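You operate a simulated robot arm through the tools that you are given. There is no shell and no other tool.

You run a simulated two-armed robot. Do the job below in one go: nothing can be reset, and whatever is moved stays where it is left.

TASK
Switch the outlet off, then put the mains plug in its holder, wind the cable in and brake the reel.

It is judged by the outcome, as a careful person would: the job done as asked, and still so three seconds after it is handed in. It fails if anything else is knocked over, pushed out of place, dropped, spilled or broken.

THE ROBOT
Two 7-joint arms with fingered hands on one trunk, on a base that drives. Base frame: it is fixed to the floor where the robot stands at the start and does not move with it; the origin is under the middle of the robot, x ahead of it, y to its left, z up; the surface under the hand at the start is at about z = 0.812. Units: m, rad, N and s.
The left shoulder is at the start at [0.07, 0.152, 1.122], the right one opposite. With the tool pointing down near the work surface each hand reaches from about 0.1 to 0.86 m from the robot's upright axis, wherever it stands, measured 20 degrees to its own side. Places, roughly: blue mains plug (4x6x6 cm) [0.6, -0.1, 0.9]; cable reel [0.5, 0.4, 0.8]; outlet switch [0.5, -0.1, 0.8]; plug holder socket [0.3, 0.2, 0.8]; reel brake lever [0.4, 0.5, 0.8]. Payload 3.9 kg a hand.
The TCP of each hand is the grasp point between the finger pads, 0.03 m short of the fingertips. In the tool frame z runs along the fingers and y along their closing line. Largest opening 0.104 m; the body of the gripper starts 0.035 m behind the TCP. The gripper is a hand of 4 fingers: y runs from the thumb to the fingers, the wrist lies at [-0.017, -0.104, -0.178] in the tool frame.
Orientation is that of the tool frame in the base frame, as a unit quaternion [x, y, z, w]. With the fingers straight down and the wrist toward the robot, the tool's x, y and z point along [0, 1, 0], [1, 0, 0] and [0, 0, -1] of the base frame.

THE INTERFACE
- The arms move only by the tool arm_command. It takes "left_steps", "right_steps" or both (then of equal length, played together; a hand with none holds still); each is a list of rows, each a list of 2 entries, a list of its own where there are three numbers: the shift along the base's x, y, z in m, then the turn, a rotation vector about the base's x, y, z in rad. In form: [[[tx, ty, tz], [ax, ay, az]], ...]. A call has 1 to 20 rows; each row shifts and turns the commanded pose from where the row before left it. A row lasts 0.2 s, in which the tool goes at most 0.05 m and 0.15 rad; a call with a longer step from one row to the next is refused whole. Where a pose cannot be reached the arm comes as near as it can. A force on the tool above 40 N (or 10 N above the force at the start of the call, whichever is more), or a blocked arm, ends the call early, and 0.2 s more pass. In this call time passes only in rows, and 0.2 s behind the last. The reply holds the time, the measured pose of the TCP, the force on the tool along the base axes, the opening and the grip force, in the units named above and with some noise, with the torque about the TCP (base axes, N m) and any sound that the robot's microphone picked up.
- Cameras (640 x 400 px; columns grow to the right, rows downward): "scene" is now at [0.1277, 0.0344, 1.3455]; the picture's right is [0.41, -0.91, 0.00], its down [-0.58, -0.26, -0.77] and it looks along [0.71, 0.32, -0.63] (base axes); focal length 214 px, centre (320, 200). "left" rides on the left gripper at [-0.066, -0.09, -0.126] in its tool frame; the picture's right is [-0.78, -0.30, 0.56], its down [0.57, -0.70, 0.42] and it looks along [0.27, 0.65, 0.71] (tool axes); focal length 275 px, centre (320, 200). "right" rides on the right gripper at [0.066, -0.09, -0.126] in its tool frame; the picture's right is [-0.78, 0.30, -0.56], its down [-0.57, -0.70, 0.42] and it looks along [-0.26, 0.65, 0.71] (tool axes); focal length 275 px, centre (320, 200).
- capture(camera): a new picture of that camera. The clock stands still meanwhile.
- lift_body(by): slides the trunk up (or, below 0, down) by that many m; the arms and the scene camera ride with it, the base frame stays. It gives what a move gives, with no picture.
- roll_base(legs): drives the robot by 1 to 6 legs, each [ahead, turn to the left] in m and rad, along the robot's own axes; the way and the turn of a leg run together, so that a leg with both is an arc; at most 1.5 m and 3.142 rad a leg. The arms and the cameras ride along, it lands a little off, and it stops where it bumps. It gives what a move gives.
- set_fingers(index, middle, ring, thumb_bend, thumb_turn, hand): sets how far each is bent, from 0 (flat) to 100 (curled in); at 30 the hand is open as for a grip, at 70 the pads meet at the TCP. One left out holds its place. A second passes; each finger stops where it meets its share of the squeeze, and holds until it gets a number again. It is the only way to open and close the hand. It gives what a move gives, with no picture; readings hold the bend of each and the force on the fingers (four entries, about 0 where the hand has none), thumb and palm. thumb_turn goes from beside the hand (0) to across from the fingers (100), as for a grip.
- aim_head(pan, tilt): turns the head with the scene camera to pan (to the left, within 1.501 rad either way) and tilt (down, from -0.506 to 1.204), counted from straight ahead of the robot. It gives what a move gives.
- probe_pixels(camera, pixels): for up to 12 pixels [column, row] of the newest picture of that camera ("zoom" is the newest enlarged one), the place [x, y, z] in the base frame of the surface seen there, good to about 0.003 m. The clock stands still meanwhile.
- close_up(camera, box): a new picture of the part [left, top, right, bottom] of that camera's present view, enlarged. The clock stands still meanwhile.
- close_job(): hands the job in; it is judged then, once.

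Open the grippers and draw the arms clear of the work before you hand the job in, unless the task says otherwise.

The tools are called by a JSON object that holds its "op" and its "data". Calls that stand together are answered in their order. arm_command: Moves the arms, as the interface text tells. Its arguments: {"type":"object","properties":{"left_steps":{"type":"array","items":{"type":"array"}},"right_steps":{"type":"array","items":{"type":"array"}}},"required":[]} The other tools are called the same way: lift_body (by) slides the trunk up or down; set_fingers (index, middle, ring, thumb_bend, thumb_turn, hand) moves the fingers one by one; roll_base (legs) drives the base; aim_head (pan, tilt) turns the head that bears the scene camera; capture (camera) takes a picture; probe_pixels (camera, pixels) gives the place of the surface under pixels of a picture; close_up (camera, box) takes an enlarged picture of a part of a camera's view; close_job () hands the job in.

At the start:

```text
time: 0.0
left_eef_pos: [0.4185, 0.4405, 1.2275]
left_tcp_rot: [0.708, 0.706, -0.001, 0.0]
left_force: [0.8, -1.2, -0.6]
left_torque: [0.0, -0.02, -0.03]
left_finger_gap: 0.1038
left_grasp_force: 0.1
left_shape: jaw
left_bend: [30.0, 30.0, 30.0, 30.0, 97.0]
left_finger forces: [0.0, 0.1, 0.0, 0.1, 0.0, 0.0]
right_eef_pos: [0.5791, -0.0368, 1.165]
right_tcp_rot: [0.708, 0.707, 0.0, 0.0]
right_force: [0.8, 0.7, 1.0]
right_torque: [-0.01, 0.0, 0.0]
right_finger_gap: 0.1035
right_grasp_force: 0.1
right_shape: jaw
right_bend: [30.0, 30.0, 30.0, 30.0, 97.0]
right_finger forces: [0.1, 0.0, 0.1, 0.1, 0.0, 0.0]
trunk travel left (down, up): [-0.575, 0.365]
robot x, y, heading: [-0.0019, -0.0006, -0.001]
head pan, tilt: [0.422, 0.684]
```

scene: 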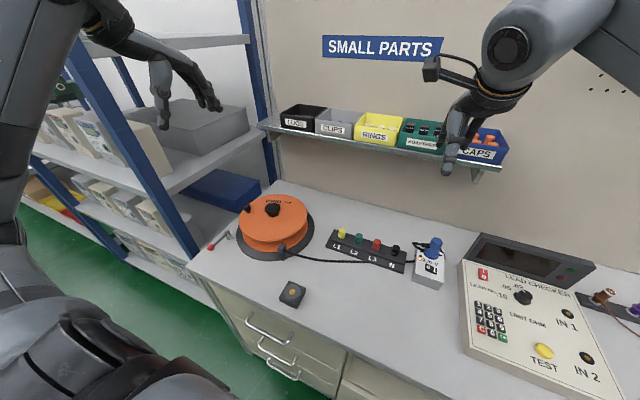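
right: 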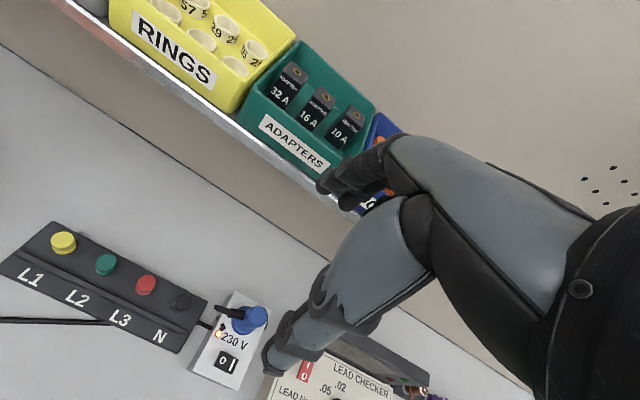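
left: 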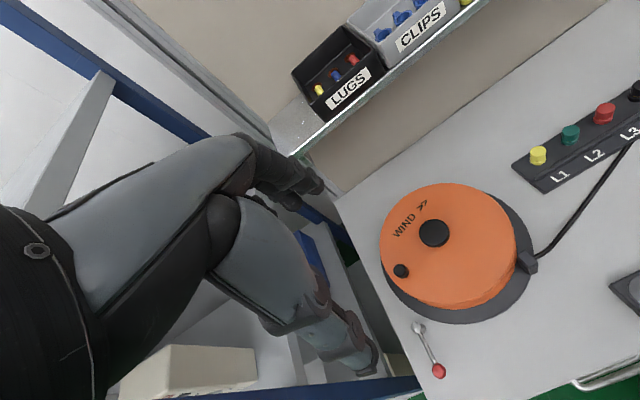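

The scene shows the outlet box with blue plug at about (432,250), the reel at (273,220), the holder at (292,293), and the brake lever at (220,240). I take enlarged views to see the details.

{"op": "close_up", "data": {"camera": "scene", "box": [380, 220, 480, 300]}}

{"op": "close_up", "data": {"camera": "right", "box": [150, 260, 310, 400]}}

{"op": "close_up", "data": {"camera": "left", "box": [360, 170, 640, 400]}}

```text
5.00 times, centred on (430, 260) of scene
```

zoom: 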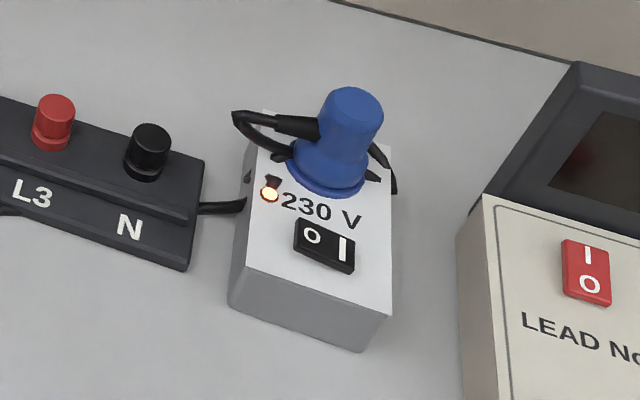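

```text
2.86 times, centred on (230, 330) of right
```

zoom: 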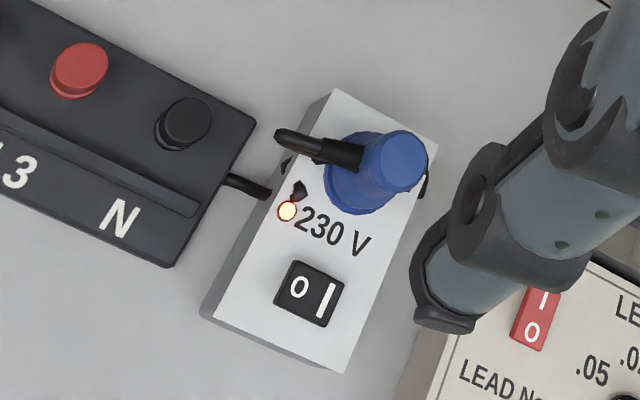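

```text
1.74 times, centred on (500, 285) of left
```

zoom: 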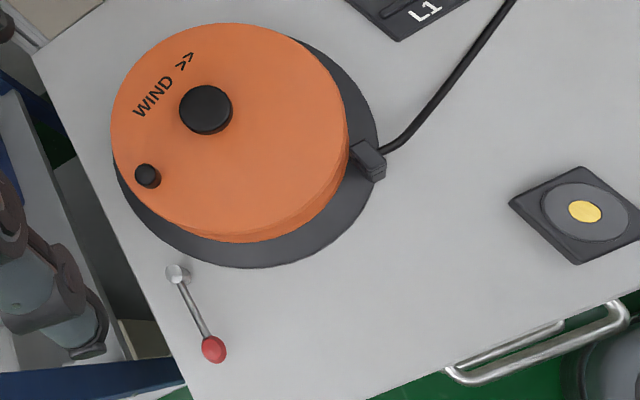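

The close-ups show a rocker with "0" on the left and "I" on the right, lamp lit, and a plug with its cable leaving to the left. I probe the places of these features.

{"op": "close_up", "data": {"camera": "scene", "box": [380, 220, 480, 300]}}

{"op": "probe_pixels", "data": {"camera": "zoom", "pixels": [[355, 105], [330, 180], [312, 237], [343, 250], [327, 243], [270, 110], [235, 295], [365, 345], [391, 240], [385, 170], [295, 125], [240, 120]]}}

{"op": "probe_pixels", "data": {"camera": "left", "pixels": [[433, 234], [402, 271], [450, 280], [385, 250], [517, 245], [418, 328], [438, 370], [430, 350], [528, 262], [615, 285], [510, 300], [425, 300]]}}

{"op": "probe_pixels", "data": {"camera": "scene", "pixels": [[292, 292], [294, 282], [280, 292], [305, 293], [290, 305], [340, 260], [380, 263], [272, 210], [247, 208], [210, 247], [228, 235], [240, 245]]}}

```text
5.00 times, centred on (430, 260) of scene
```

zoom: 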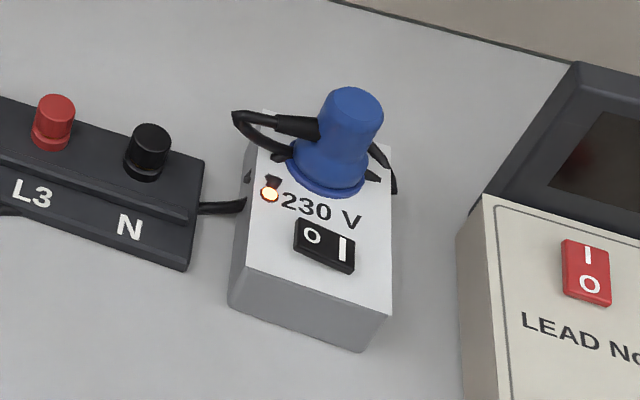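

```text
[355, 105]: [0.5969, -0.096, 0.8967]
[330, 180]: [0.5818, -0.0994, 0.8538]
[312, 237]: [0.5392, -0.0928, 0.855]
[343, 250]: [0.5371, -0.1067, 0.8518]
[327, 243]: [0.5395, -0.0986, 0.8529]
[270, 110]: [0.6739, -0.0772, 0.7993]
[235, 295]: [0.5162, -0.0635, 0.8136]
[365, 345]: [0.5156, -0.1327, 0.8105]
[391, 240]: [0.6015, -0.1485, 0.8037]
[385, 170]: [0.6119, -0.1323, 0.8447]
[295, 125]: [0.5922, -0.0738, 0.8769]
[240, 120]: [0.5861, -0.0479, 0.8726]
```

```text
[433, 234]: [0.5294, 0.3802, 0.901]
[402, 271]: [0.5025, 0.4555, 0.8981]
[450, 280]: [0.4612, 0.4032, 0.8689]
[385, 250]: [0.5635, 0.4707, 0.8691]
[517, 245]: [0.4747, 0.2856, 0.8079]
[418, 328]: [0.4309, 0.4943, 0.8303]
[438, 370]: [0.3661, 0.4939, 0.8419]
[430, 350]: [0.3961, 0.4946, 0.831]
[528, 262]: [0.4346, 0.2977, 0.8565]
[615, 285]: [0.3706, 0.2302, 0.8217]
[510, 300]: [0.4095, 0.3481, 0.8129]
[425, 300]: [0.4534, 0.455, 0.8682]
```

```text
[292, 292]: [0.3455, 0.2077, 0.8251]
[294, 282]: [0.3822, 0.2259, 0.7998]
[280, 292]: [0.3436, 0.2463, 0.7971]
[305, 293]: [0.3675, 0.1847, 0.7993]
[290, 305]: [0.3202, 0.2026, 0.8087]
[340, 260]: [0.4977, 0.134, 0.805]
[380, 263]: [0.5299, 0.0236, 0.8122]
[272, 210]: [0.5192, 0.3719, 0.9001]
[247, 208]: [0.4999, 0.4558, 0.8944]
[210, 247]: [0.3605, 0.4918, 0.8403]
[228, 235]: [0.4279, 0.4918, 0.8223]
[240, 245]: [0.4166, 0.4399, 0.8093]
```

The table top is near z=0.80, the reel hub is at about (0.53,0.38), crank knob (0.50,0.456,0.898) and lever ball (0.366,0.494,0.842). I zoom in more on the lever, reel, holder and cable run.

{"op": "close_up", "data": {"camera": "left", "box": [380, 300, 480, 400]}}

{"op": "close_up", "data": {"camera": "scene", "box": [200, 190, 330, 270]}}

{"op": "close_up", "data": {"camera": "scene", "box": [260, 270, 340, 320]}}

{"op": "close_up", "data": {"camera": "scene", "box": [280, 220, 440, 300]}}

{"op": "close_up", "data": {"camera": "left", "box": [370, 170, 560, 330]}}

```text
4.00 times, centred on (430, 350) of left
```

zoom: 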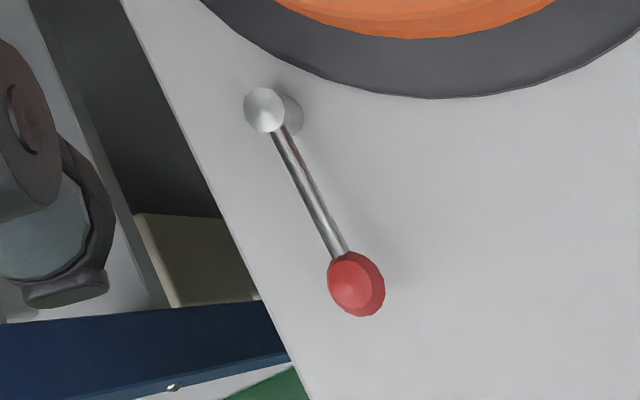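

```text
4.92 times, centred on (265, 230) of scene
```

zoom: 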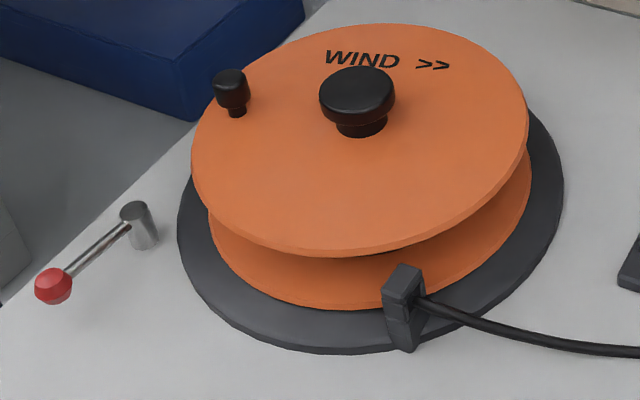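

```text
8.00 times, centred on (300, 295) of scene
```

zoom: 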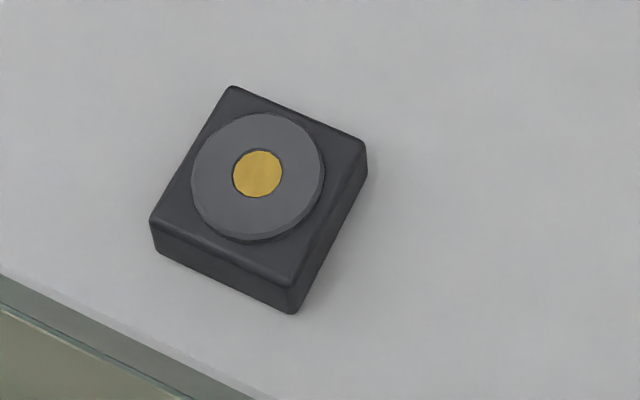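

```text
4.00 times, centred on (360, 260) of scene
```

zoom: 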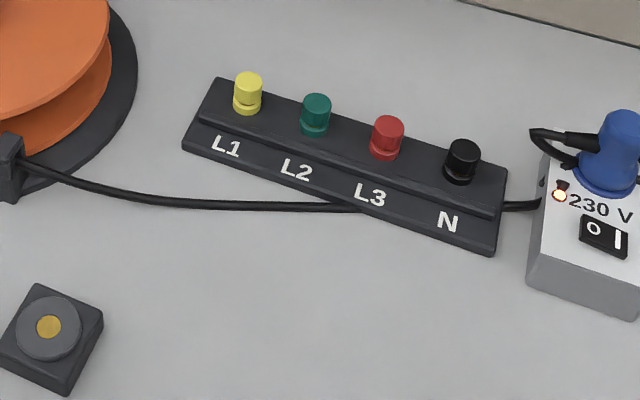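

```text
2.50 times, centred on (465, 250) of left
```

zoom: 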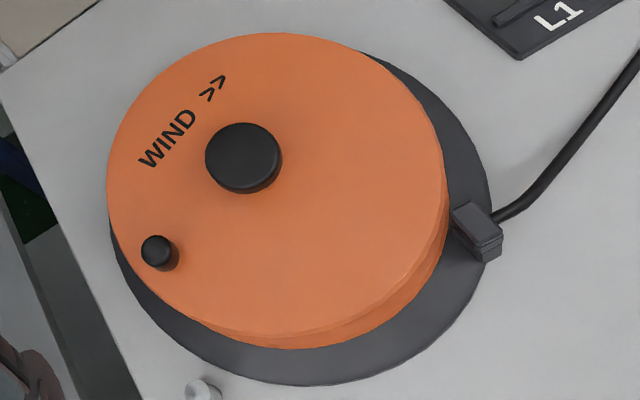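

The WIND arrow runs clockwise seen from above; the cable leaves the reel guide at (0.435,0.298). Next I probe the shelf/bins and the reel surface for clearance, and look at the hand's shape.

{"op": "probe_pixels", "data": {"camera": "scene", "pixels": [[300, 125], [340, 135], [380, 138], [420, 148], [470, 168], [260, 122], [485, 170], [380, 90], [500, 150], [464, 150], [449, 168], [475, 130]]}}

{"op": "probe_pixels", "data": {"camera": "left", "pixels": [[433, 230], [400, 270], [460, 210], [440, 260], [480, 270], [403, 262], [420, 196], [495, 240], [400, 240], [450, 300], [340, 110], [290, 150]]}}

{"op": "close_up", "data": {"camera": "scene", "box": [400, 30, 540, 190]}}

```text
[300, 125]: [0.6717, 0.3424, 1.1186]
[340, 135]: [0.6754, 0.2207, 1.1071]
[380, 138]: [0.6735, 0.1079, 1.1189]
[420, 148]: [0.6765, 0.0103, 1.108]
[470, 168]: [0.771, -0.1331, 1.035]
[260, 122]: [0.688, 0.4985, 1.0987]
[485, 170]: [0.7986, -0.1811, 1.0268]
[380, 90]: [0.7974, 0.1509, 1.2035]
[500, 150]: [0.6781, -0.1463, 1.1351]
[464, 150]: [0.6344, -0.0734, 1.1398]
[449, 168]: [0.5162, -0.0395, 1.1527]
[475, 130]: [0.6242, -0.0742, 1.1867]
```

```text
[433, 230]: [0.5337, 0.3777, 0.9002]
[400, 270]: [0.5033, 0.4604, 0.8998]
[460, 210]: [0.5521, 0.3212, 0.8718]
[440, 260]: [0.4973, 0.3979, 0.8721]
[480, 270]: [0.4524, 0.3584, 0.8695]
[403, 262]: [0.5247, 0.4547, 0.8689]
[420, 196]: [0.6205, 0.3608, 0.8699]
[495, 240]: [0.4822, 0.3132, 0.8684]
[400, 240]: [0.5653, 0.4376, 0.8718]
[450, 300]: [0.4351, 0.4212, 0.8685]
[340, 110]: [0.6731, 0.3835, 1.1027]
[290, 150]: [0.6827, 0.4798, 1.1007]
```

```text
2.50 times, centred on (470, 110) of scene
```

zoom: 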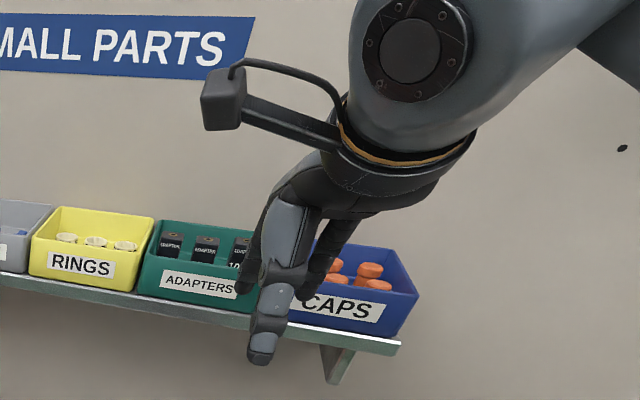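

The shelf front edge is at x≈0.67, z≈1.10, close to the right fingers, so I first draw the right hand back from it, then shape a pointing index finger.

{"op": "arm_command", "data": {"right_steps": [[[-0.04, -0.01, 0], [0, 0, 0]], [[-0.04, -0.01, 0], [0, 0, 0]], [[-0.04, -0.01, 0], [0, 0, 0]], [[-0.03, -0.01, 0], [0, 0, 0]]]}}

{"op": "set_fingers", "data": {"hand": "right", "index": 20, "middle": 100, "ring": 100}}

{"op": "capture", "data": {"camera": "right"}}

{"op": "capture", "data": {"camera": "scene"}}

```text
time: 1.0
left_eef_pos: [0.4178, 0.4398, 1.2286]
left_tcp_rot: [0.708, 0.706, 0.001, 0.001]
left_force: [0.4, -0.2, 0.2]
left_torque: [0.01, 0.01, 0.0]
left_finger_gap: 0.1034
left_grasp_force: 0.1
left_shape: jaw
left_bend: [30.0, 30.0, 30.0, 30.0, 97.0]
left_finger forces: [0.1, 0.0, 0.0, 0.1, 0.0, 0.0]
right_eef_pos: [0.4293, -0.0772, 1.1623]
right_tcp_rot: [0.708, 0.706, 0.001, -0.001]
right_force: [-0.1, 0.5, 0.5]
right_torque: [0.02, -0.01, 0.01]
right_finger_gap: 0.1035
right_grasp_force: 0.0
right_shape: jaw
right_bend: [30.0, 30.0, 30.0, 30.0, 97.0]
right_finger forces: [0.1, 0.0, 0.0, 0.1, 0.0, 0.1]
trunk travel left (down, up): [-0.575, 0.365]
robot x, y, heading: [0.0026, -0.0019, 0.0]
head pan, tilt: [0.422, 0.684]
```

```text
time: 2.0
left_eef_pos: [0.4171, 0.4409, 1.2275]
left_tcp_rot: [0.708, 0.706, 0.0, 0.0]
left_force: [0.3, 0.3, 0.2]
left_torque: [0.01, 0.02, -0.02]
left_finger_gap: 0.1039
left_grasp_force: 0.1
left_shape: jaw
left_bend: [30.0, 30.0, 30.0, 30.0, 97.0]
left_finger forces: [0.0, 0.1, 0.1, 0.0, 0.0, 0.0]
right_eef_pos: [0.4305, -0.0757, 1.1631]
right_tcp_rot: [0.708, 0.706, 0.0, 0.0]
right_force: [0.3, 1.1, -0.9]
right_torque: [-0.02, -0.04, 0.02]
right_finger_gap: 0.1184
right_grasp_force: 0.2
right_shape: fingers
right_bend: [20.0, 100.0, 100.0, 30.0, 97.0]
right_finger forces: [0.0, 0.0, 0.0, 0.0, 0.0, 0.1]
trunk travel left (down, up): [-0.575, 0.365]
robot x, y, heading: [0.0005, -0.0011, 0.001]
head pan, tilt: [0.422, 0.684]
```

```text
taken
```

right: 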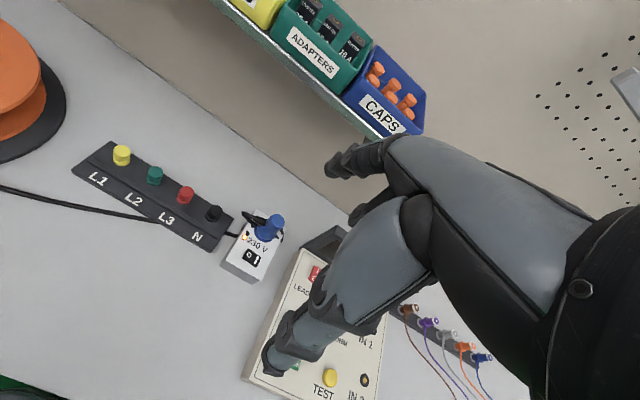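

```text
taken
```

scene: 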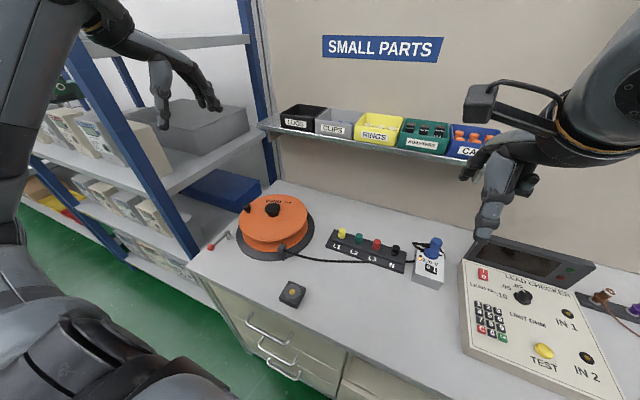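

The right picture shows thumb tip around (280,355) and a finger tip around (340,165). I zoom in to see where the index finger is and turn the head to see the right hand better.

{"op": "close_up", "data": {"camera": "right", "box": [240, 100, 480, 400]}}

{"op": "probe_pixels", "data": {"camera": "right", "pixels": [[336, 165], [350, 160], [372, 152], [360, 212], [268, 360], [283, 340], [335, 270], [420, 220]]}}

{"op": "aim_head", "data": {"pan": -0.15, "tilt": 0.55}}

{"op": "capture", "data": {"camera": "scene"}}

```text
1.33 times, centred on (360, 250) of right
```

zoom: 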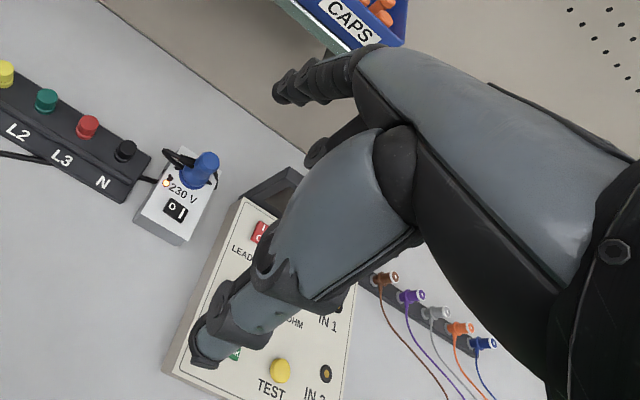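

```text
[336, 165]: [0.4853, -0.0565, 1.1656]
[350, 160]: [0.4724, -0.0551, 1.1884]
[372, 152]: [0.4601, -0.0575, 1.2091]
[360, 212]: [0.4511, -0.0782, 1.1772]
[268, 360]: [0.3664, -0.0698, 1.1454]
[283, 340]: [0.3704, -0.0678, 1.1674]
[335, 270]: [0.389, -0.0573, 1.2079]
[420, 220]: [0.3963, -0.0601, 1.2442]
```

```text
time: 3.0
left_eef_pos: [0.4182, 0.4418, 1.2275]
left_tcp_rot: [0.708, 0.706, 0.0, 0.0]
left_force: [-0.1, 0.7, 0.5]
left_torque: [0.01, 0.02, -0.04]
left_finger_gap: 0.1036
left_grasp_force: 0.1
left_shape: jaw
left_bend: [30.0, 30.0, 30.0, 30.0, 97.0]
left_finger forces: [0.0, 0.0, 0.0, 0.0, 0.0, 0.1]
right_eef_pos: [0.4325, -0.0759, 1.1622]
right_tcp_rot: [0.708, 0.707, -0.001, -0.001]
right_force: [0.5, -0.9, 0.2]
right_torque: [0.0, -0.02, 0.02]
right_finger_gap: 0.1182
right_grasp_force: 0.1
right_shape: fingers
right_bend: [20.0, 100.0, 100.0, 30.0, 97.0]
right_finger forces: [0.0, 0.0, 0.0, 0.0, 0.0, 0.0]
trunk travel left (down, up): [-0.575, 0.365]
robot x, y, heading: [0.0035, -0.0016, -0.003]
head pan, tilt: [-0.15, 0.55]
```

```text
taken
```

scene: 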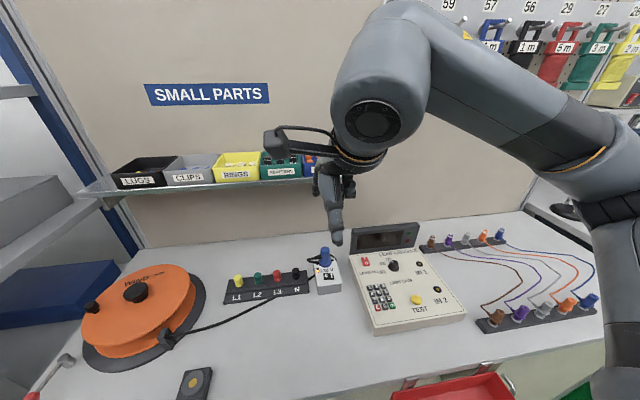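

The index tip (bend 20) lies about 0.055 m ahead and 0.02 m left of the TCP, at (0.485,-0.057,1.165). I tilt the hand back so the index points down and is the lowest part, and lower it above the outlet, short of contact.

{"op": "arm_command", "data": {"right_steps": [[[0.014, -0.008, -0.035], [0, 0.13, 0]], [[0.014, -0.008, -0.035], [0, 0.13, 0]], [[0.014, -0.008, -0.035], [0, 0.13, 0]], [[0.014, -0.008, -0.035], [0, 0.13, 0]]]}}

{"op": "aim_head", "data": {"pan": -0.15, "tilt": 0.7}}

{"op": "capture", "data": {"camera": "scene"}}

{"op": "capture", "data": {"camera": "right"}}

```text
time: 4.0
left_eef_pos: [0.4213, 0.4406, 1.2263]
left_tcp_rot: [0.709, 0.706, -0.001, 0.0]
left_force: [0.6, -0.6, 0.2]
left_torque: [0.02, 0.04, -0.02]
left_finger_gap: 0.1036
left_grasp_force: 0.1
left_shape: jaw
left_bend: [30.0, 30.0, 30.0, 30.0, 97.0]
left_finger forces: [0.1, 0.0, 0.1, 0.0, 0.0, 0.0]
right_eef_pos: [0.4879, -0.1081, 1.0233]
right_tcp_rot: [0.684, 0.682, -0.183, -0.183]
right_force: [0.0, -0.1, -0.6]
right_torque: [0.02, 0.04, 0.02]
right_finger_gap: 0.1183
right_grasp_force: 0.1
right_shape: fingers
right_bend: [20.0, 100.0, 100.0, 30.0, 97.0]
right_finger forces: [0.1, 0.1, 0.0, 0.1, 0.0, 0.0]
trunk travel left (down, up): [-0.575, 0.365]
robot x, y, heading: [0.0016, -0.0007, -0.001]
head pan, tilt: [-0.15, 0.55]
```

```text
time: 4.7
left_eef_pos: [0.4179, 0.4406, 1.2265]
left_tcp_rot: [0.709, 0.705, 0.0, 0.0]
left_force: [0.0, -0.5, -0.3]
left_torque: [-0.03, 0.03, -0.01]
left_finger_gap: 0.1039
left_grasp_force: 0.0
left_shape: jaw
left_bend: [30.0, 30.0, 30.0, 30.0, 97.0]
left_finger forces: [0.0, 0.1, 0.0, 0.0, 0.0, 0.1]
right_eef_pos: [0.4857, -0.1087, 1.0258]
right_tcp_rot: [0.684, 0.683, -0.182, -0.182]
right_force: [0.3, 0.3, 0.9]
right_torque: [0.01, 0.0, -0.04]
right_finger_gap: 0.1184
right_grasp_force: 0.0
right_shape: fingers
right_bend: [20.0, 100.0, 100.0, 30.0, 97.0]
right_finger forces: [0.0, 0.1, 0.1, 0.0, 0.0, 0.1]
trunk travel left (down, up): [-0.575, 0.365]
robot x, y, heading: [0.0048, -0.0001, 0.003]
head pan, tilt: [-0.15, 0.7]
```

```text
taken
```

scene: 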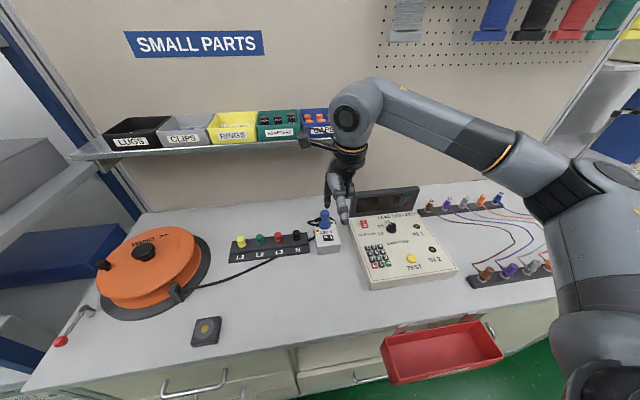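

```text
taken
```

right: 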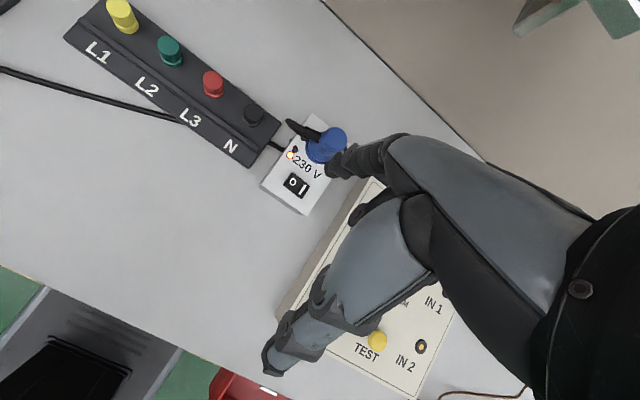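

The index tip shows near (330,168) of the right picture, above the plug region. I zoom in and probe it from both cameras to know its exact tip place.

{"op": "close_up", "data": {"camera": "scene", "box": [290, 150, 390, 250]}}

{"op": "probe_pixels", "data": {"camera": "right", "pixels": [[330, 160], [330, 170], [340, 160], [345, 170], [298, 183], [303, 187], [292, 180]]}}

```text
4.00 times, centred on (340, 200) of scene
```

zoom: 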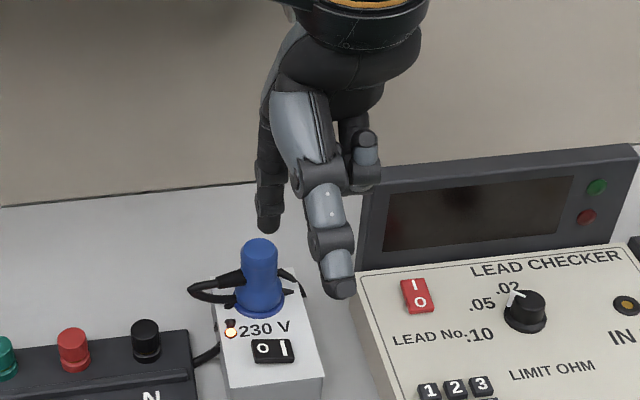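

```text
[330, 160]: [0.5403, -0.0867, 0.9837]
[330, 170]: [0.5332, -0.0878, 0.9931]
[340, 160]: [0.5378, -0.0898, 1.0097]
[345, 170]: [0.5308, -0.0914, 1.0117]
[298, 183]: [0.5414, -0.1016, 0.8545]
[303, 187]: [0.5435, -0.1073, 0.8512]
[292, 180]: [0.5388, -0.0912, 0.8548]
```

In the zoom, the index tip is at about (268,228) and the thumb tip at (340,290). I probe these to know which hangs lower.

{"op": "probe_pixels", "data": {"camera": "zoom", "pixels": [[268, 228], [268, 220], [260, 210], [278, 215], [268, 195], [340, 293], [335, 285], [366, 150], [362, 175], [258, 248], [262, 340], [255, 350]]}}

```text
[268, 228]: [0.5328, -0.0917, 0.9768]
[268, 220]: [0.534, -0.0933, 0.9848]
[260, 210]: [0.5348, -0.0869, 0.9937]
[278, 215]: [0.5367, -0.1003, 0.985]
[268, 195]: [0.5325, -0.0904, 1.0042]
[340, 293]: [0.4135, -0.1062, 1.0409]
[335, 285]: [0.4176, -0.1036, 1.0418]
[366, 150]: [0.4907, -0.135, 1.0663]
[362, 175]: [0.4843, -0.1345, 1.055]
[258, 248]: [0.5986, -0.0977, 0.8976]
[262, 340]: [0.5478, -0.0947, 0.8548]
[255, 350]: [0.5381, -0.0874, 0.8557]
```

The index tip is at about (0.54,-0.092,0.974), already lined up over the "0" half (0.539,-0.090,0.855). I lower 0.095 m with a slight shift left and check.

{"op": "arm_command", "data": {"right_steps": [[[0, 0.002, -0.035], [0, 0, 0]], [[0, 0.001, -0.035], [0, 0, 0]], [[0, 0.001, -0.025], [0, 0, 0]]]}}

{"op": "capture", "data": {"camera": "right"}}

{"op": "close_up", "data": {"camera": "scene", "box": [290, 170, 370, 260]}}

{"op": "close_up", "data": {"camera": "right", "box": [240, 90, 420, 250]}}

```text
time: 5.5
left_eef_pos: [0.4191, 0.4413, 1.2271]
left_tcp_rot: [0.709, 0.706, 0.0, 0.0]
left_force: [-0.4, -0.3, 0.6]
left_torque: [0.01, 0.01, -0.01]
left_finger_gap: 0.1035
left_grasp_force: 0.1
left_shape: jaw
left_bend: [30.0, 30.0, 30.0, 30.0, 97.0]
left_finger forces: [0.1, 0.0, 0.1, 0.0, 0.0, 0.1]
right_eef_pos: [0.4852, -0.1036, 0.9286]
right_tcp_rot: [0.683, 0.683, -0.182, -0.181]
right_force: [-0.1, 0.2, -0.8]
right_torque: [0.0, -0.03, 0.01]
right_finger_gap: 0.1184
right_grasp_force: 0.1
right_shape: fingers
right_bend: [20.0, 100.0, 100.0, 30.0, 97.0]
right_finger forces: [0.1, 0.0, 0.0, 0.1, 0.0, 0.0]
trunk travel left (down, up): [-0.575, 0.365]
robot x, y, heading: [0.0009, -0.0001, 0.002]
head pan, tilt: [-0.15, 0.7]
```

```text
taken
```

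right: 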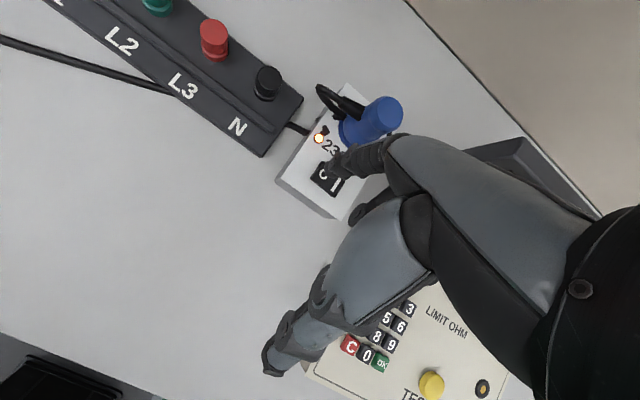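

```text
4.44 times, centred on (330, 215) of scene
```

zoom: 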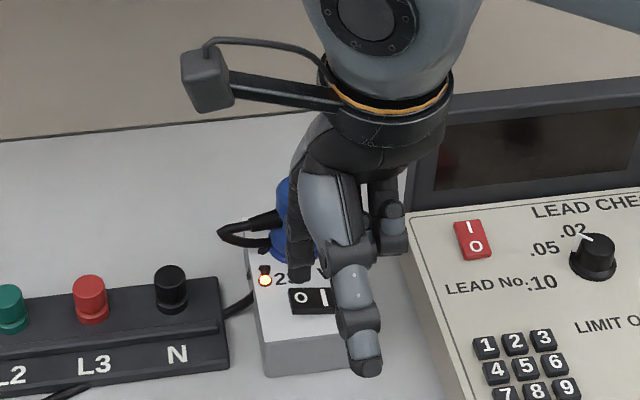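

```text
2.50 times, centred on (330, 170) of right
```

zoom: 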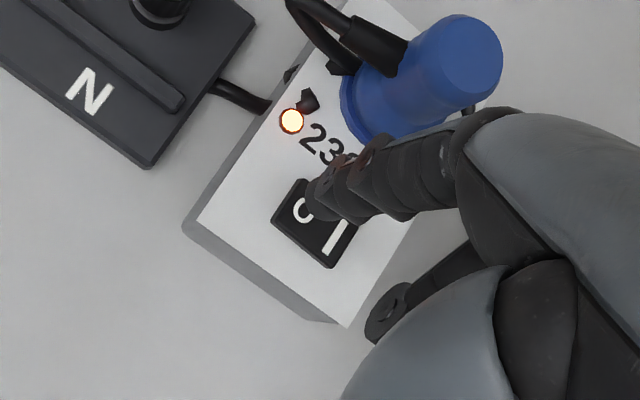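

The index tip (right zoom (312,195)) hovers just above the "0" side. I probe the tip and the rocker corners to fine-tune.

{"op": "probe_pixels", "data": {"camera": "zoom", "pixels": [[316, 195], [325, 205], [330, 180], [303, 211], [335, 240], [305, 182], [272, 217], [330, 266], [355, 230], [340, 115], [380, 135]]}}

{"op": "close_up", "data": {"camera": "scene", "box": [290, 200, 370, 260]}}

{"op": "probe_pixels", "data": {"camera": "zoom", "pixels": [[85, 155], [75, 140], [95, 155], [85, 195], [120, 185], [85, 130]]}}

```text
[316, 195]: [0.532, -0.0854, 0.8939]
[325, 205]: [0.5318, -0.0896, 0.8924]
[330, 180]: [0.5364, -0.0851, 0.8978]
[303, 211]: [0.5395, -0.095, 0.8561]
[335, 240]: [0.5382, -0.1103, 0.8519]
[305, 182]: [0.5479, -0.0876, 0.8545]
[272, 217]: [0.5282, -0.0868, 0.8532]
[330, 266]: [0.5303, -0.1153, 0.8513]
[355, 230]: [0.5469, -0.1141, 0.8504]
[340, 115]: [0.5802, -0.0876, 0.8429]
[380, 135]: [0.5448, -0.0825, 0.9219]
```

```text
6.67 times, centred on (330, 230) of scene
```

zoom: 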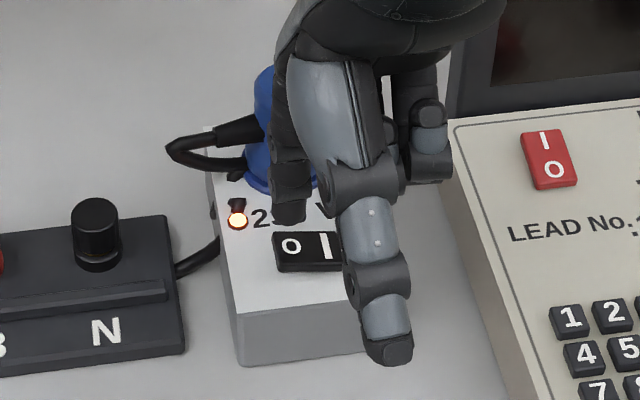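

```text
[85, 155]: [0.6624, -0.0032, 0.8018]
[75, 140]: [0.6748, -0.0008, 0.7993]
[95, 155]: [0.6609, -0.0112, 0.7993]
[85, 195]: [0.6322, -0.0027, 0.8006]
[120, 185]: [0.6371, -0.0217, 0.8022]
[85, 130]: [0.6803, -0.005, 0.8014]
```

The rocker spans x 0.528–0.548, y -0.087 to -0.115, so "0" should be pressed near (0.538,-0.093). I probe the tip in the scene zoom at (290,215).

{"op": "probe_pixels", "data": {"camera": "zoom", "pixels": [[290, 220], [290, 213], [276, 210], [304, 210], [290, 195], [292, 245]]}}

```text
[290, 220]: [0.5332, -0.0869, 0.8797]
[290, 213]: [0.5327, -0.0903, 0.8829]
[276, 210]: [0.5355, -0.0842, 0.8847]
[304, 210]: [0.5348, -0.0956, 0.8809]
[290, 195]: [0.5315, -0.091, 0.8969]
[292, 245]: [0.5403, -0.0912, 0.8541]
```

The tip centre is at (0.54,-0.090,0.878), about 0.023 above the rocker's "0" half. I press down in small rows.

{"op": "arm_command", "data": {"right_steps": [[[0, -0.001, -0.01], [0, 0, 0]], [[0, -0.001, -0.008], [0, 0, 0]], [[0, 0, -0.005], [0, 0, 0]], [[0, 0, -0.004], [0, 0, 0]]]}}

{"op": "close_up", "data": {"camera": "scene", "box": [290, 200, 370, 260]}}

{"op": "close_up", "data": {"camera": "right", "box": [240, 90, 420, 250]}}

```text
time: 6.5
left_eef_pos: [0.4146, 0.4416, 1.2287]
left_tcp_rot: [0.708, 0.706, 0.001, 0.002]
left_force: [-0.5, 0.1, -0.4]
left_torque: [-0.01, 0.0, -0.04]
left_finger_gap: 0.1035
left_grasp_force: 0.0
left_shape: jaw
left_bend: [30.0, 30.0, 30.0, 30.0, 97.0]
left_finger forces: [0.1, 0.0, 0.0, 0.0, 0.1, 0.0]
right_eef_pos: [0.4834, -0.1056, 0.9067]
right_tcp_rot: [0.684, 0.684, -0.177, -0.18]
right_force: [-3.2, -1.2, 27.7]
right_torque: [0.19, -1.63, -0.1]
right_finger_gap: 0.1195
right_grasp_force: 13.0
right_shape: fingers
right_bend: [20.0, 100.0, 100.0, 30.0, 97.0]
right_finger forces: [26.7, 0.0, 0.1, 0.0, 0.0, 0.0]
trunk travel left (down, up): [-0.575, 0.365]
robot x, y, heading: [-0.0039, -0.0022, 0.002]
head pan, tilt: [-0.15, 0.7]
heard: click
```

```text
6.67 times, centred on (330, 230) of scene
```

zoom: 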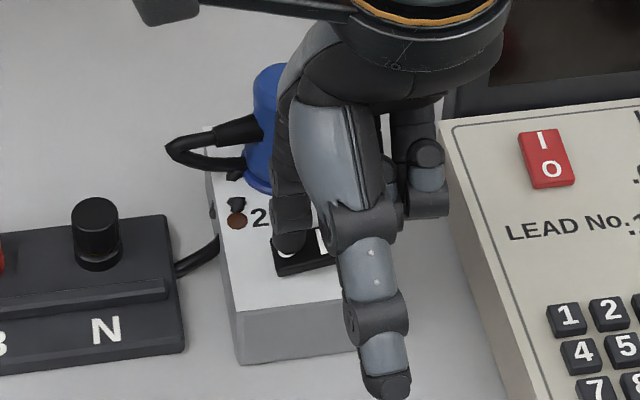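

```text
2.50 times, centred on (330, 170) of right
```

zoom: 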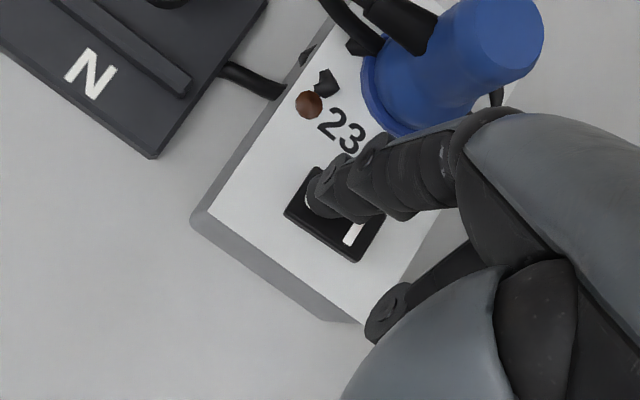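

A click was heard and the lamp at (237,220) is now dark, so the outlet is off. I lift the hand straight up.

{"op": "arm_command", "data": {"right_steps": [[[0, 0, 0.03], [0, 0, 0]], [[-0.01, 0, 0.04], [0, 0, 0]], [[-0.02, 0, 0.04], [0, 0, 0]], [[-0.02, -0.01, 0.03], [0, 0, 0]], [[-0.02, -0.02, 0.01], [0, 0, 0]]]}}

{"op": "close_up", "data": {"camera": "scene", "box": [290, 190, 370, 260]}}

{"op": "capture", "data": {"camera": "right"}}

```text
time: 7.7
left_eef_pos: [0.4167, 0.4402, 1.2282]
left_tcp_rot: [0.708, 0.706, 0.001, 0.0]
left_force: [0.3, 0.2, 0.1]
left_torque: [-0.01, -0.03, -0.01]
left_finger_gap: 0.1037
left_grasp_force: 0.1
left_shape: jaw
left_bend: [30.0, 30.0, 30.0, 30.0, 97.0]
left_finger forces: [0.1, 0.0, 0.0, 0.1, 0.0, 0.1]
right_eef_pos: [0.4152, -0.138, 1.0515]
right_tcp_rot: [0.684, 0.683, -0.182, -0.183]
right_force: [-0.5, 0.5, -0.4]
right_torque: [0.03, -0.01, -0.03]
right_finger_gap: 0.1186
right_grasp_force: 0.0
right_shape: fingers
right_bend: [20.0, 100.0, 100.0, 30.0, 97.0]
right_finger forces: [0.1, 0.0, 0.0, 0.0, 0.0, 0.1]
trunk travel left (down, up): [-0.575, 0.365]
robot x, y, heading: [0.0012, -0.0012, 0.004]
head pan, tilt: [-0.15, 0.7]
```

```text
5.71 times, centred on (330, 225) of scene
```

zoom: 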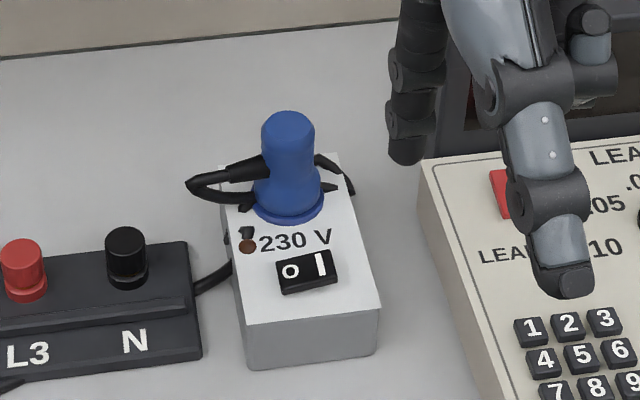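

```text
taken
```

right: 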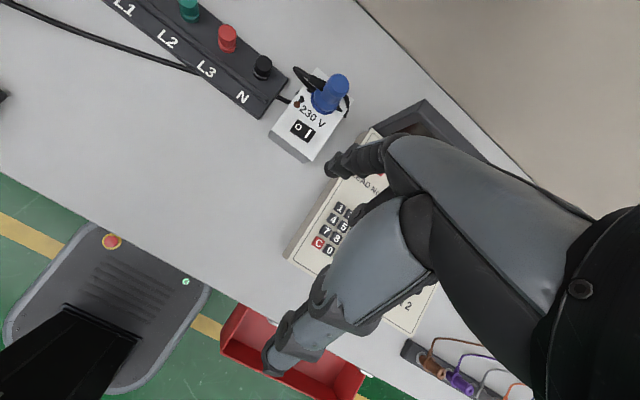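

The rocker now shows "0" pressed with the lamp out. Now I probe the plug body in the zoom to plan the grasp.

{"op": "probe_pixels", "data": {"camera": "zoom", "pixels": [[287, 120], [265, 125], [310, 128], [287, 150], [287, 185], [287, 212], [255, 205], [322, 205], [250, 168], [195, 185], [340, 170], [300, 262]]}}

{"op": "close_up", "data": {"camera": "right", "box": [260, 50, 380, 170]}}

{"op": "probe_pixels", "data": {"camera": "zoom", "pixels": [[400, 150], [420, 175], [390, 130], [445, 150], [350, 235], [330, 190], [230, 105], [290, 150], [420, 110], [455, 240]]}}

```text
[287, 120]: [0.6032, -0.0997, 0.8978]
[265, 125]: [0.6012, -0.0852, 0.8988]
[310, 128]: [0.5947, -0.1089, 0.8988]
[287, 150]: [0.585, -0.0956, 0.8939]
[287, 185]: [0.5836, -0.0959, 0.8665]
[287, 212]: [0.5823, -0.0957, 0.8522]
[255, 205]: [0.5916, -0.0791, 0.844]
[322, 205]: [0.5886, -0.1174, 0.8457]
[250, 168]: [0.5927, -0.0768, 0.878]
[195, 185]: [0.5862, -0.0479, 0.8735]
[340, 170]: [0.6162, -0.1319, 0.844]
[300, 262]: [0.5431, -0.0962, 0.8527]
```

```text
3.33 times, centred on (320, 110) of right
```

zoom: 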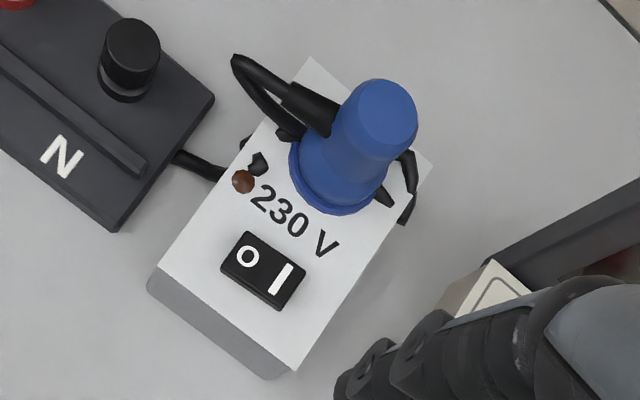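

```text
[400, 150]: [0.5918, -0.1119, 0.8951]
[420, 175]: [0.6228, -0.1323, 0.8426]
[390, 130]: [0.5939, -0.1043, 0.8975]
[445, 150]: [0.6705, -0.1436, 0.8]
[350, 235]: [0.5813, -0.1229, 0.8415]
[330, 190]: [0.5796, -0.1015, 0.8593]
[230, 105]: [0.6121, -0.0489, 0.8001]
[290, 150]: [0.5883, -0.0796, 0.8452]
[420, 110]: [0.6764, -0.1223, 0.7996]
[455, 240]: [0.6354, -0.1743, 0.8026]
```

Box top is z≈0.8425; the plug head is about 3 cm across, centred near (0.599,-0.098) with top at z≈0.898 and a 4 cm flange at the bottom. I square the hand again, and open the fingers with the thumb partly bent so it clears the rocker.

{"op": "arm_command", "data": {"right_steps": [[[0.01, 0.008, 0.0], [0, -0.13, 0]], [[0.01, 0.01, 0], [0, -0.13, 0]], [[0.01, 0.01, 0], [0, -0.13, 0]], [[0.01, 0.01, 0], [0, -0.13, 0]]]}}

{"op": "set_fingers", "data": {"hand": "right", "index": 35, "middle": 35, "ring": 35, "thumb_bend": 42}}

{"op": "close_up", "data": {"camera": "scene", "box": [280, 130, 400, 270]}}

{"op": "capture", "data": {"camera": "right"}}

```text
time: 8.7
left_eef_pos: [0.4192, 0.4415, 1.2272]
left_tcp_rot: [0.708, 0.706, -0.001, 0.0]
left_force: [-0.3, 0.1, 0.2]
left_torque: [0.0, -0.02, -0.03]
left_finger_gap: 0.1039
left_grasp_force: 0.1
left_shape: jaw
left_bend: [30.0, 30.0, 30.0, 30.0, 97.0]
left_finger forces: [0.1, 0.1, 0.0, 0.1, 0.0, 0.0]
right_eef_pos: [0.4561, -0.0975, 1.0519]
right_tcp_rot: [0.708, 0.706, 0.001, 0.001]
right_force: [-0.4, -0.4, 1.1]
right_torque: [0.02, -0.01, 0.0]
right_finger_gap: 0.1186
right_grasp_force: 0.1
right_shape: fingers
right_bend: [20.0, 100.0, 100.0, 30.0, 97.0]
right_finger forces: [0.1, 0.0, 0.0, 0.0, 0.1, 0.0]
trunk travel left (down, up): [-0.575, 0.365]
robot x, y, heading: [-0.0041, 0.0006, -0.0]
head pan, tilt: [-0.15, 0.7]
```

```text
time: 9.7
left_eef_pos: [0.4184, 0.4412, 1.2269]
left_tcp_rot: [0.708, 0.706, 0.0, 0.0]
left_force: [0.5, 0.0, 0.7]
left_torque: [0.0, -0.01, 0.0]
left_finger_gap: 0.1037
left_grasp_force: 0.0
left_shape: jaw
left_bend: [30.0, 30.0, 30.0, 30.0, 97.0]
left_finger forces: [0.1, 0.0, 0.0, 0.0, 0.1, 0.0]
right_eef_pos: [0.4565, -0.0978, 1.0516]
right_tcp_rot: [0.708, 0.706, 0.0, 0.0]
right_force: [0.0, -0.8, 0.6]
right_torque: [0.0, 0.0, 0.05]
right_finger_gap: 0.0838
right_grasp_force: 0.0
right_shape: fingers
right_bend: [35.0, 35.0, 35.0, 42.0, 97.0]
right_finger forces: [0.1, 0.1, 0.0, 0.0, 0.0, 0.0]
trunk travel left (down, up): [-0.575, 0.365]
robot x, y, heading: [-0.0005, -0.0035, -0.0]
head pan, tilt: [-0.15, 0.7]
```

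```text
2.86 times, centred on (340, 200) of scene
```

zoom: 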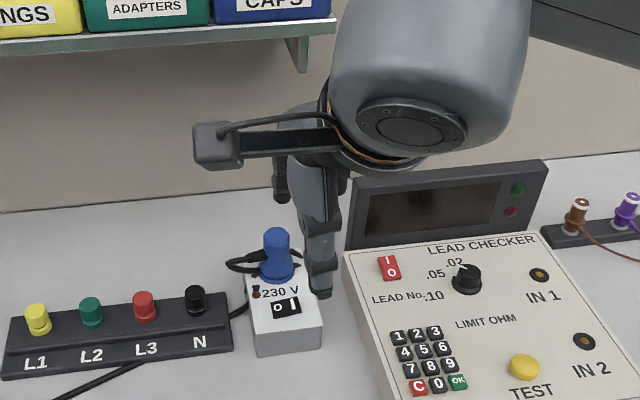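

```text
taken
```

right: 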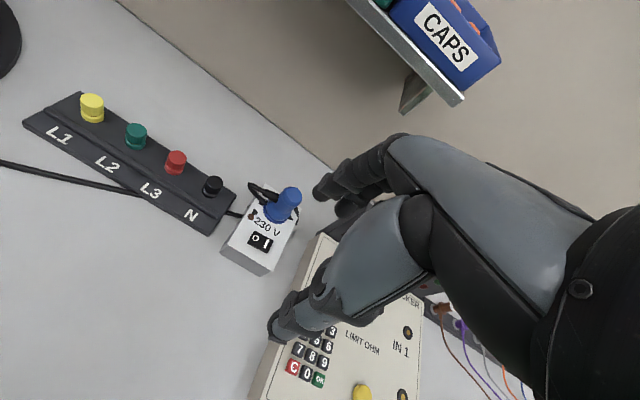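

The index tip is near (320,190) and thumb tip near (275,325) in the right picture; the shelf bracket near (410,95). I probe these.

{"op": "probe_pixels", "data": {"camera": "right", "pixels": [[320, 188], [322, 197], [345, 205], [274, 322], [280, 335], [405, 100], [415, 85], [440, 90], [380, 30], [462, 100]]}}

```text
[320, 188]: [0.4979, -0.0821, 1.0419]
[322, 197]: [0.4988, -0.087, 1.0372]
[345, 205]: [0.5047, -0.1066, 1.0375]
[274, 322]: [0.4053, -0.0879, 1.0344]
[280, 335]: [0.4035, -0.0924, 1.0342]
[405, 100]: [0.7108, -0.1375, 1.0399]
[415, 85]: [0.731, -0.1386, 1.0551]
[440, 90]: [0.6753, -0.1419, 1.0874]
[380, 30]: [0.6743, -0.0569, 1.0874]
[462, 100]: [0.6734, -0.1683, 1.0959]
```

Fingers are at about TCP+0.045 ahead and the thumb at TCP-0.05, tips some 0.02 below the TCP. I go to above the plug at z≈0.965, staying below and in front of the shelf.

{"op": "arm_command", "data": {"right_steps": [[[0.0, 0, -0.043], [0, 0, 0]], [[0.0, 0, -0.043], [0, 0, 0]], [[0.045, 0, 0], [0, 0, 0]], [[0.045, 0, 0], [0, 0, 0]], [[0.045, 0, 0], [0, 0, 0]], [[0.007, 0, 0], [0, 0, 0]]]}}

{"op": "capture", "data": {"camera": "right"}}

{"op": "close_up", "data": {"camera": "scene", "box": [270, 150, 390, 260]}}

```text
time: 11.1
left_eef_pos: [0.4186, 0.4408, 1.2264]
left_tcp_rot: [0.709, 0.705, 0.001, -0.001]
left_force: [0.1, -0.7, -0.1]
left_torque: [0.03, -0.03, -0.02]
left_finger_gap: 0.1037
left_grasp_force: 0.1
left_shape: jaw
left_bend: [30.0, 30.0, 30.0, 30.0, 97.0]
left_finger forces: [0.1, 0.0, 0.0, 0.0, 0.0, 0.1]
right_eef_pos: [0.5964, -0.0981, 0.9668]
right_tcp_rot: [0.707, 0.707, -0.001, 0.0]
right_force: [0.6, -0.6, 0.1]
right_torque: [-0.01, -0.02, 0.01]
right_finger_gap: 0.0837
right_grasp_force: 0.1
right_shape: fingers
right_bend: [35.0, 35.0, 35.0, 42.0, 97.0]
right_finger forces: [0.1, 0.1, 0.0, 0.0, 0.1, 0.1]
trunk travel left (down, up): [-0.575, 0.365]
robot x, y, heading: [-0.001, -0.0042, 0.002]
head pan, tilt: [-0.15, 0.7]
```

```text
taken
```

right: 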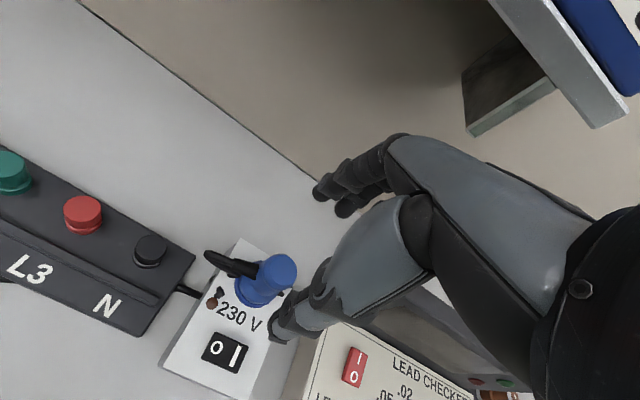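

```text
3.64 times, centred on (330, 205) of scene
```

zoom: 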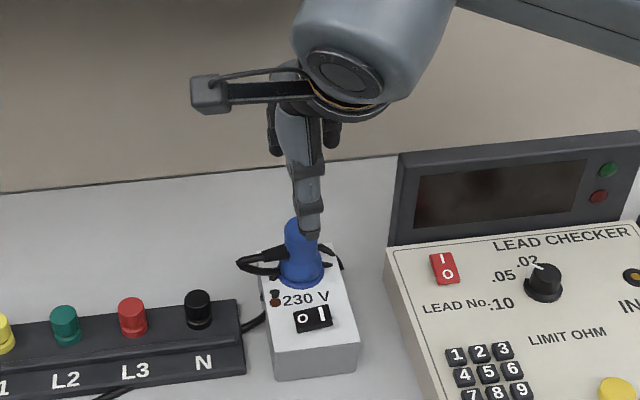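

The hand stands over the plug with thumb on the near side. I lower it by 0.081 m to straddle the plug head.

{"op": "arm_command", "data": {"right_steps": [[[0, 0, -0.03], [0, 0, 0]], [[0, 0, -0.03], [0, 0, 0]], [[0, 0, -0.02], [0, 0, 0]]]}}

{"op": "capture", "data": {"camera": "right"}}

{"op": "close_up", "data": {"camera": "scene", "box": [290, 180, 370, 260]}}

```text
time: 11.9
left_eef_pos: [0.4172, 0.4411, 1.2267]
left_tcp_rot: [0.709, 0.705, 0.0, 0.0]
left_force: [0.3, -0.2, 0.0]
left_torque: [-0.01, 0.01, 0.01]
left_finger_gap: 0.1038
left_grasp_force: 0.0
left_shape: jaw
left_bend: [30.0, 30.0, 30.0, 30.0, 97.0]
left_finger forces: [0.0, 0.0, 0.1, 0.0, 0.0, 0.0]
right_eef_pos: [0.596, -0.0974, 0.8859]
right_tcp_rot: [0.708, 0.706, 0.0, 0.0]
right_force: [0.3, 0.7, 1.1]
right_torque: [-0.01, 0.01, 0.0]
right_finger_gap: 0.0841
right_grasp_force: 0.0
right_shape: fingers
right_bend: [35.0, 35.0, 35.0, 42.0, 97.0]
right_finger forces: [0.1, 0.0, 0.1, 0.1, 0.0, 0.0]
trunk travel left (down, up): [-0.575, 0.365]
robot x, y, heading: [0.0009, -0.003, -0.001]
head pan, tilt: [-0.15, 0.7]
```

```text
taken
```

right: 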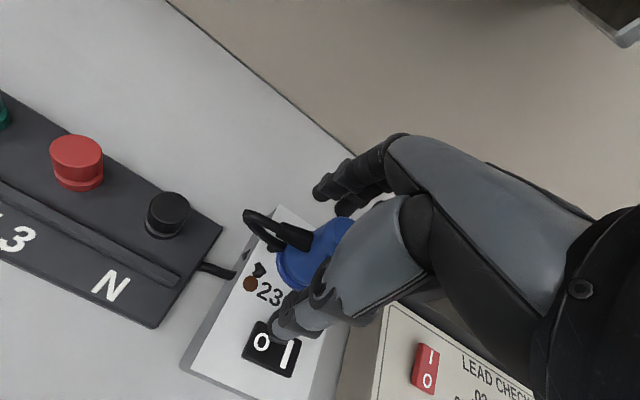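

```text
5.00 times, centred on (330, 220) of scene
```

zoom: 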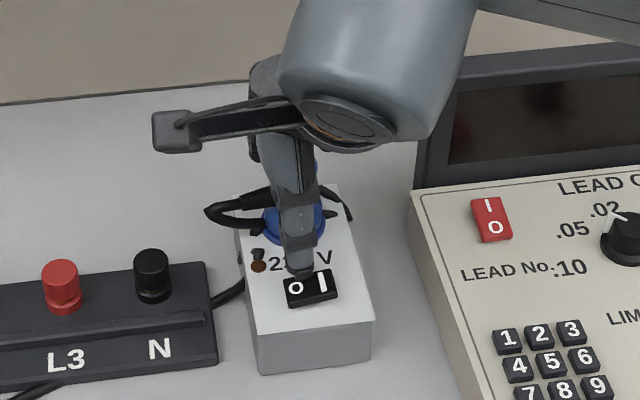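

The thumb tip appears just behind the rocker at zoom (300,270). I probe how high it is over the box before closing.

{"op": "probe_pixels", "data": {"camera": "zoom", "pixels": [[300, 272], [300, 262], [298, 240], [310, 220], [300, 285], [275, 200]]}}

{"op": "probe_pixels", "data": {"camera": "right", "pixels": [[283, 335], [275, 328], [320, 190], [322, 195], [345, 208], [330, 235], [300, 270]]}}

```text
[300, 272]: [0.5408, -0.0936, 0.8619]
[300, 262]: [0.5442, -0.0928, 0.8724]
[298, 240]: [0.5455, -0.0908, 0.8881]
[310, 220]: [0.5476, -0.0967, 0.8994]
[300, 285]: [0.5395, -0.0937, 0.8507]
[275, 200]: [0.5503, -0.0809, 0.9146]
```

```text
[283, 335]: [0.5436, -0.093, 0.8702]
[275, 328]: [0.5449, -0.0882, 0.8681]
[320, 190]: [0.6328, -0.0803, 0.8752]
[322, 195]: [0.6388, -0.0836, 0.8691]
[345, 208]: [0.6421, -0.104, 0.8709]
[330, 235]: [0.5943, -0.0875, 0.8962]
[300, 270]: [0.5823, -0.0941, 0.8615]
```

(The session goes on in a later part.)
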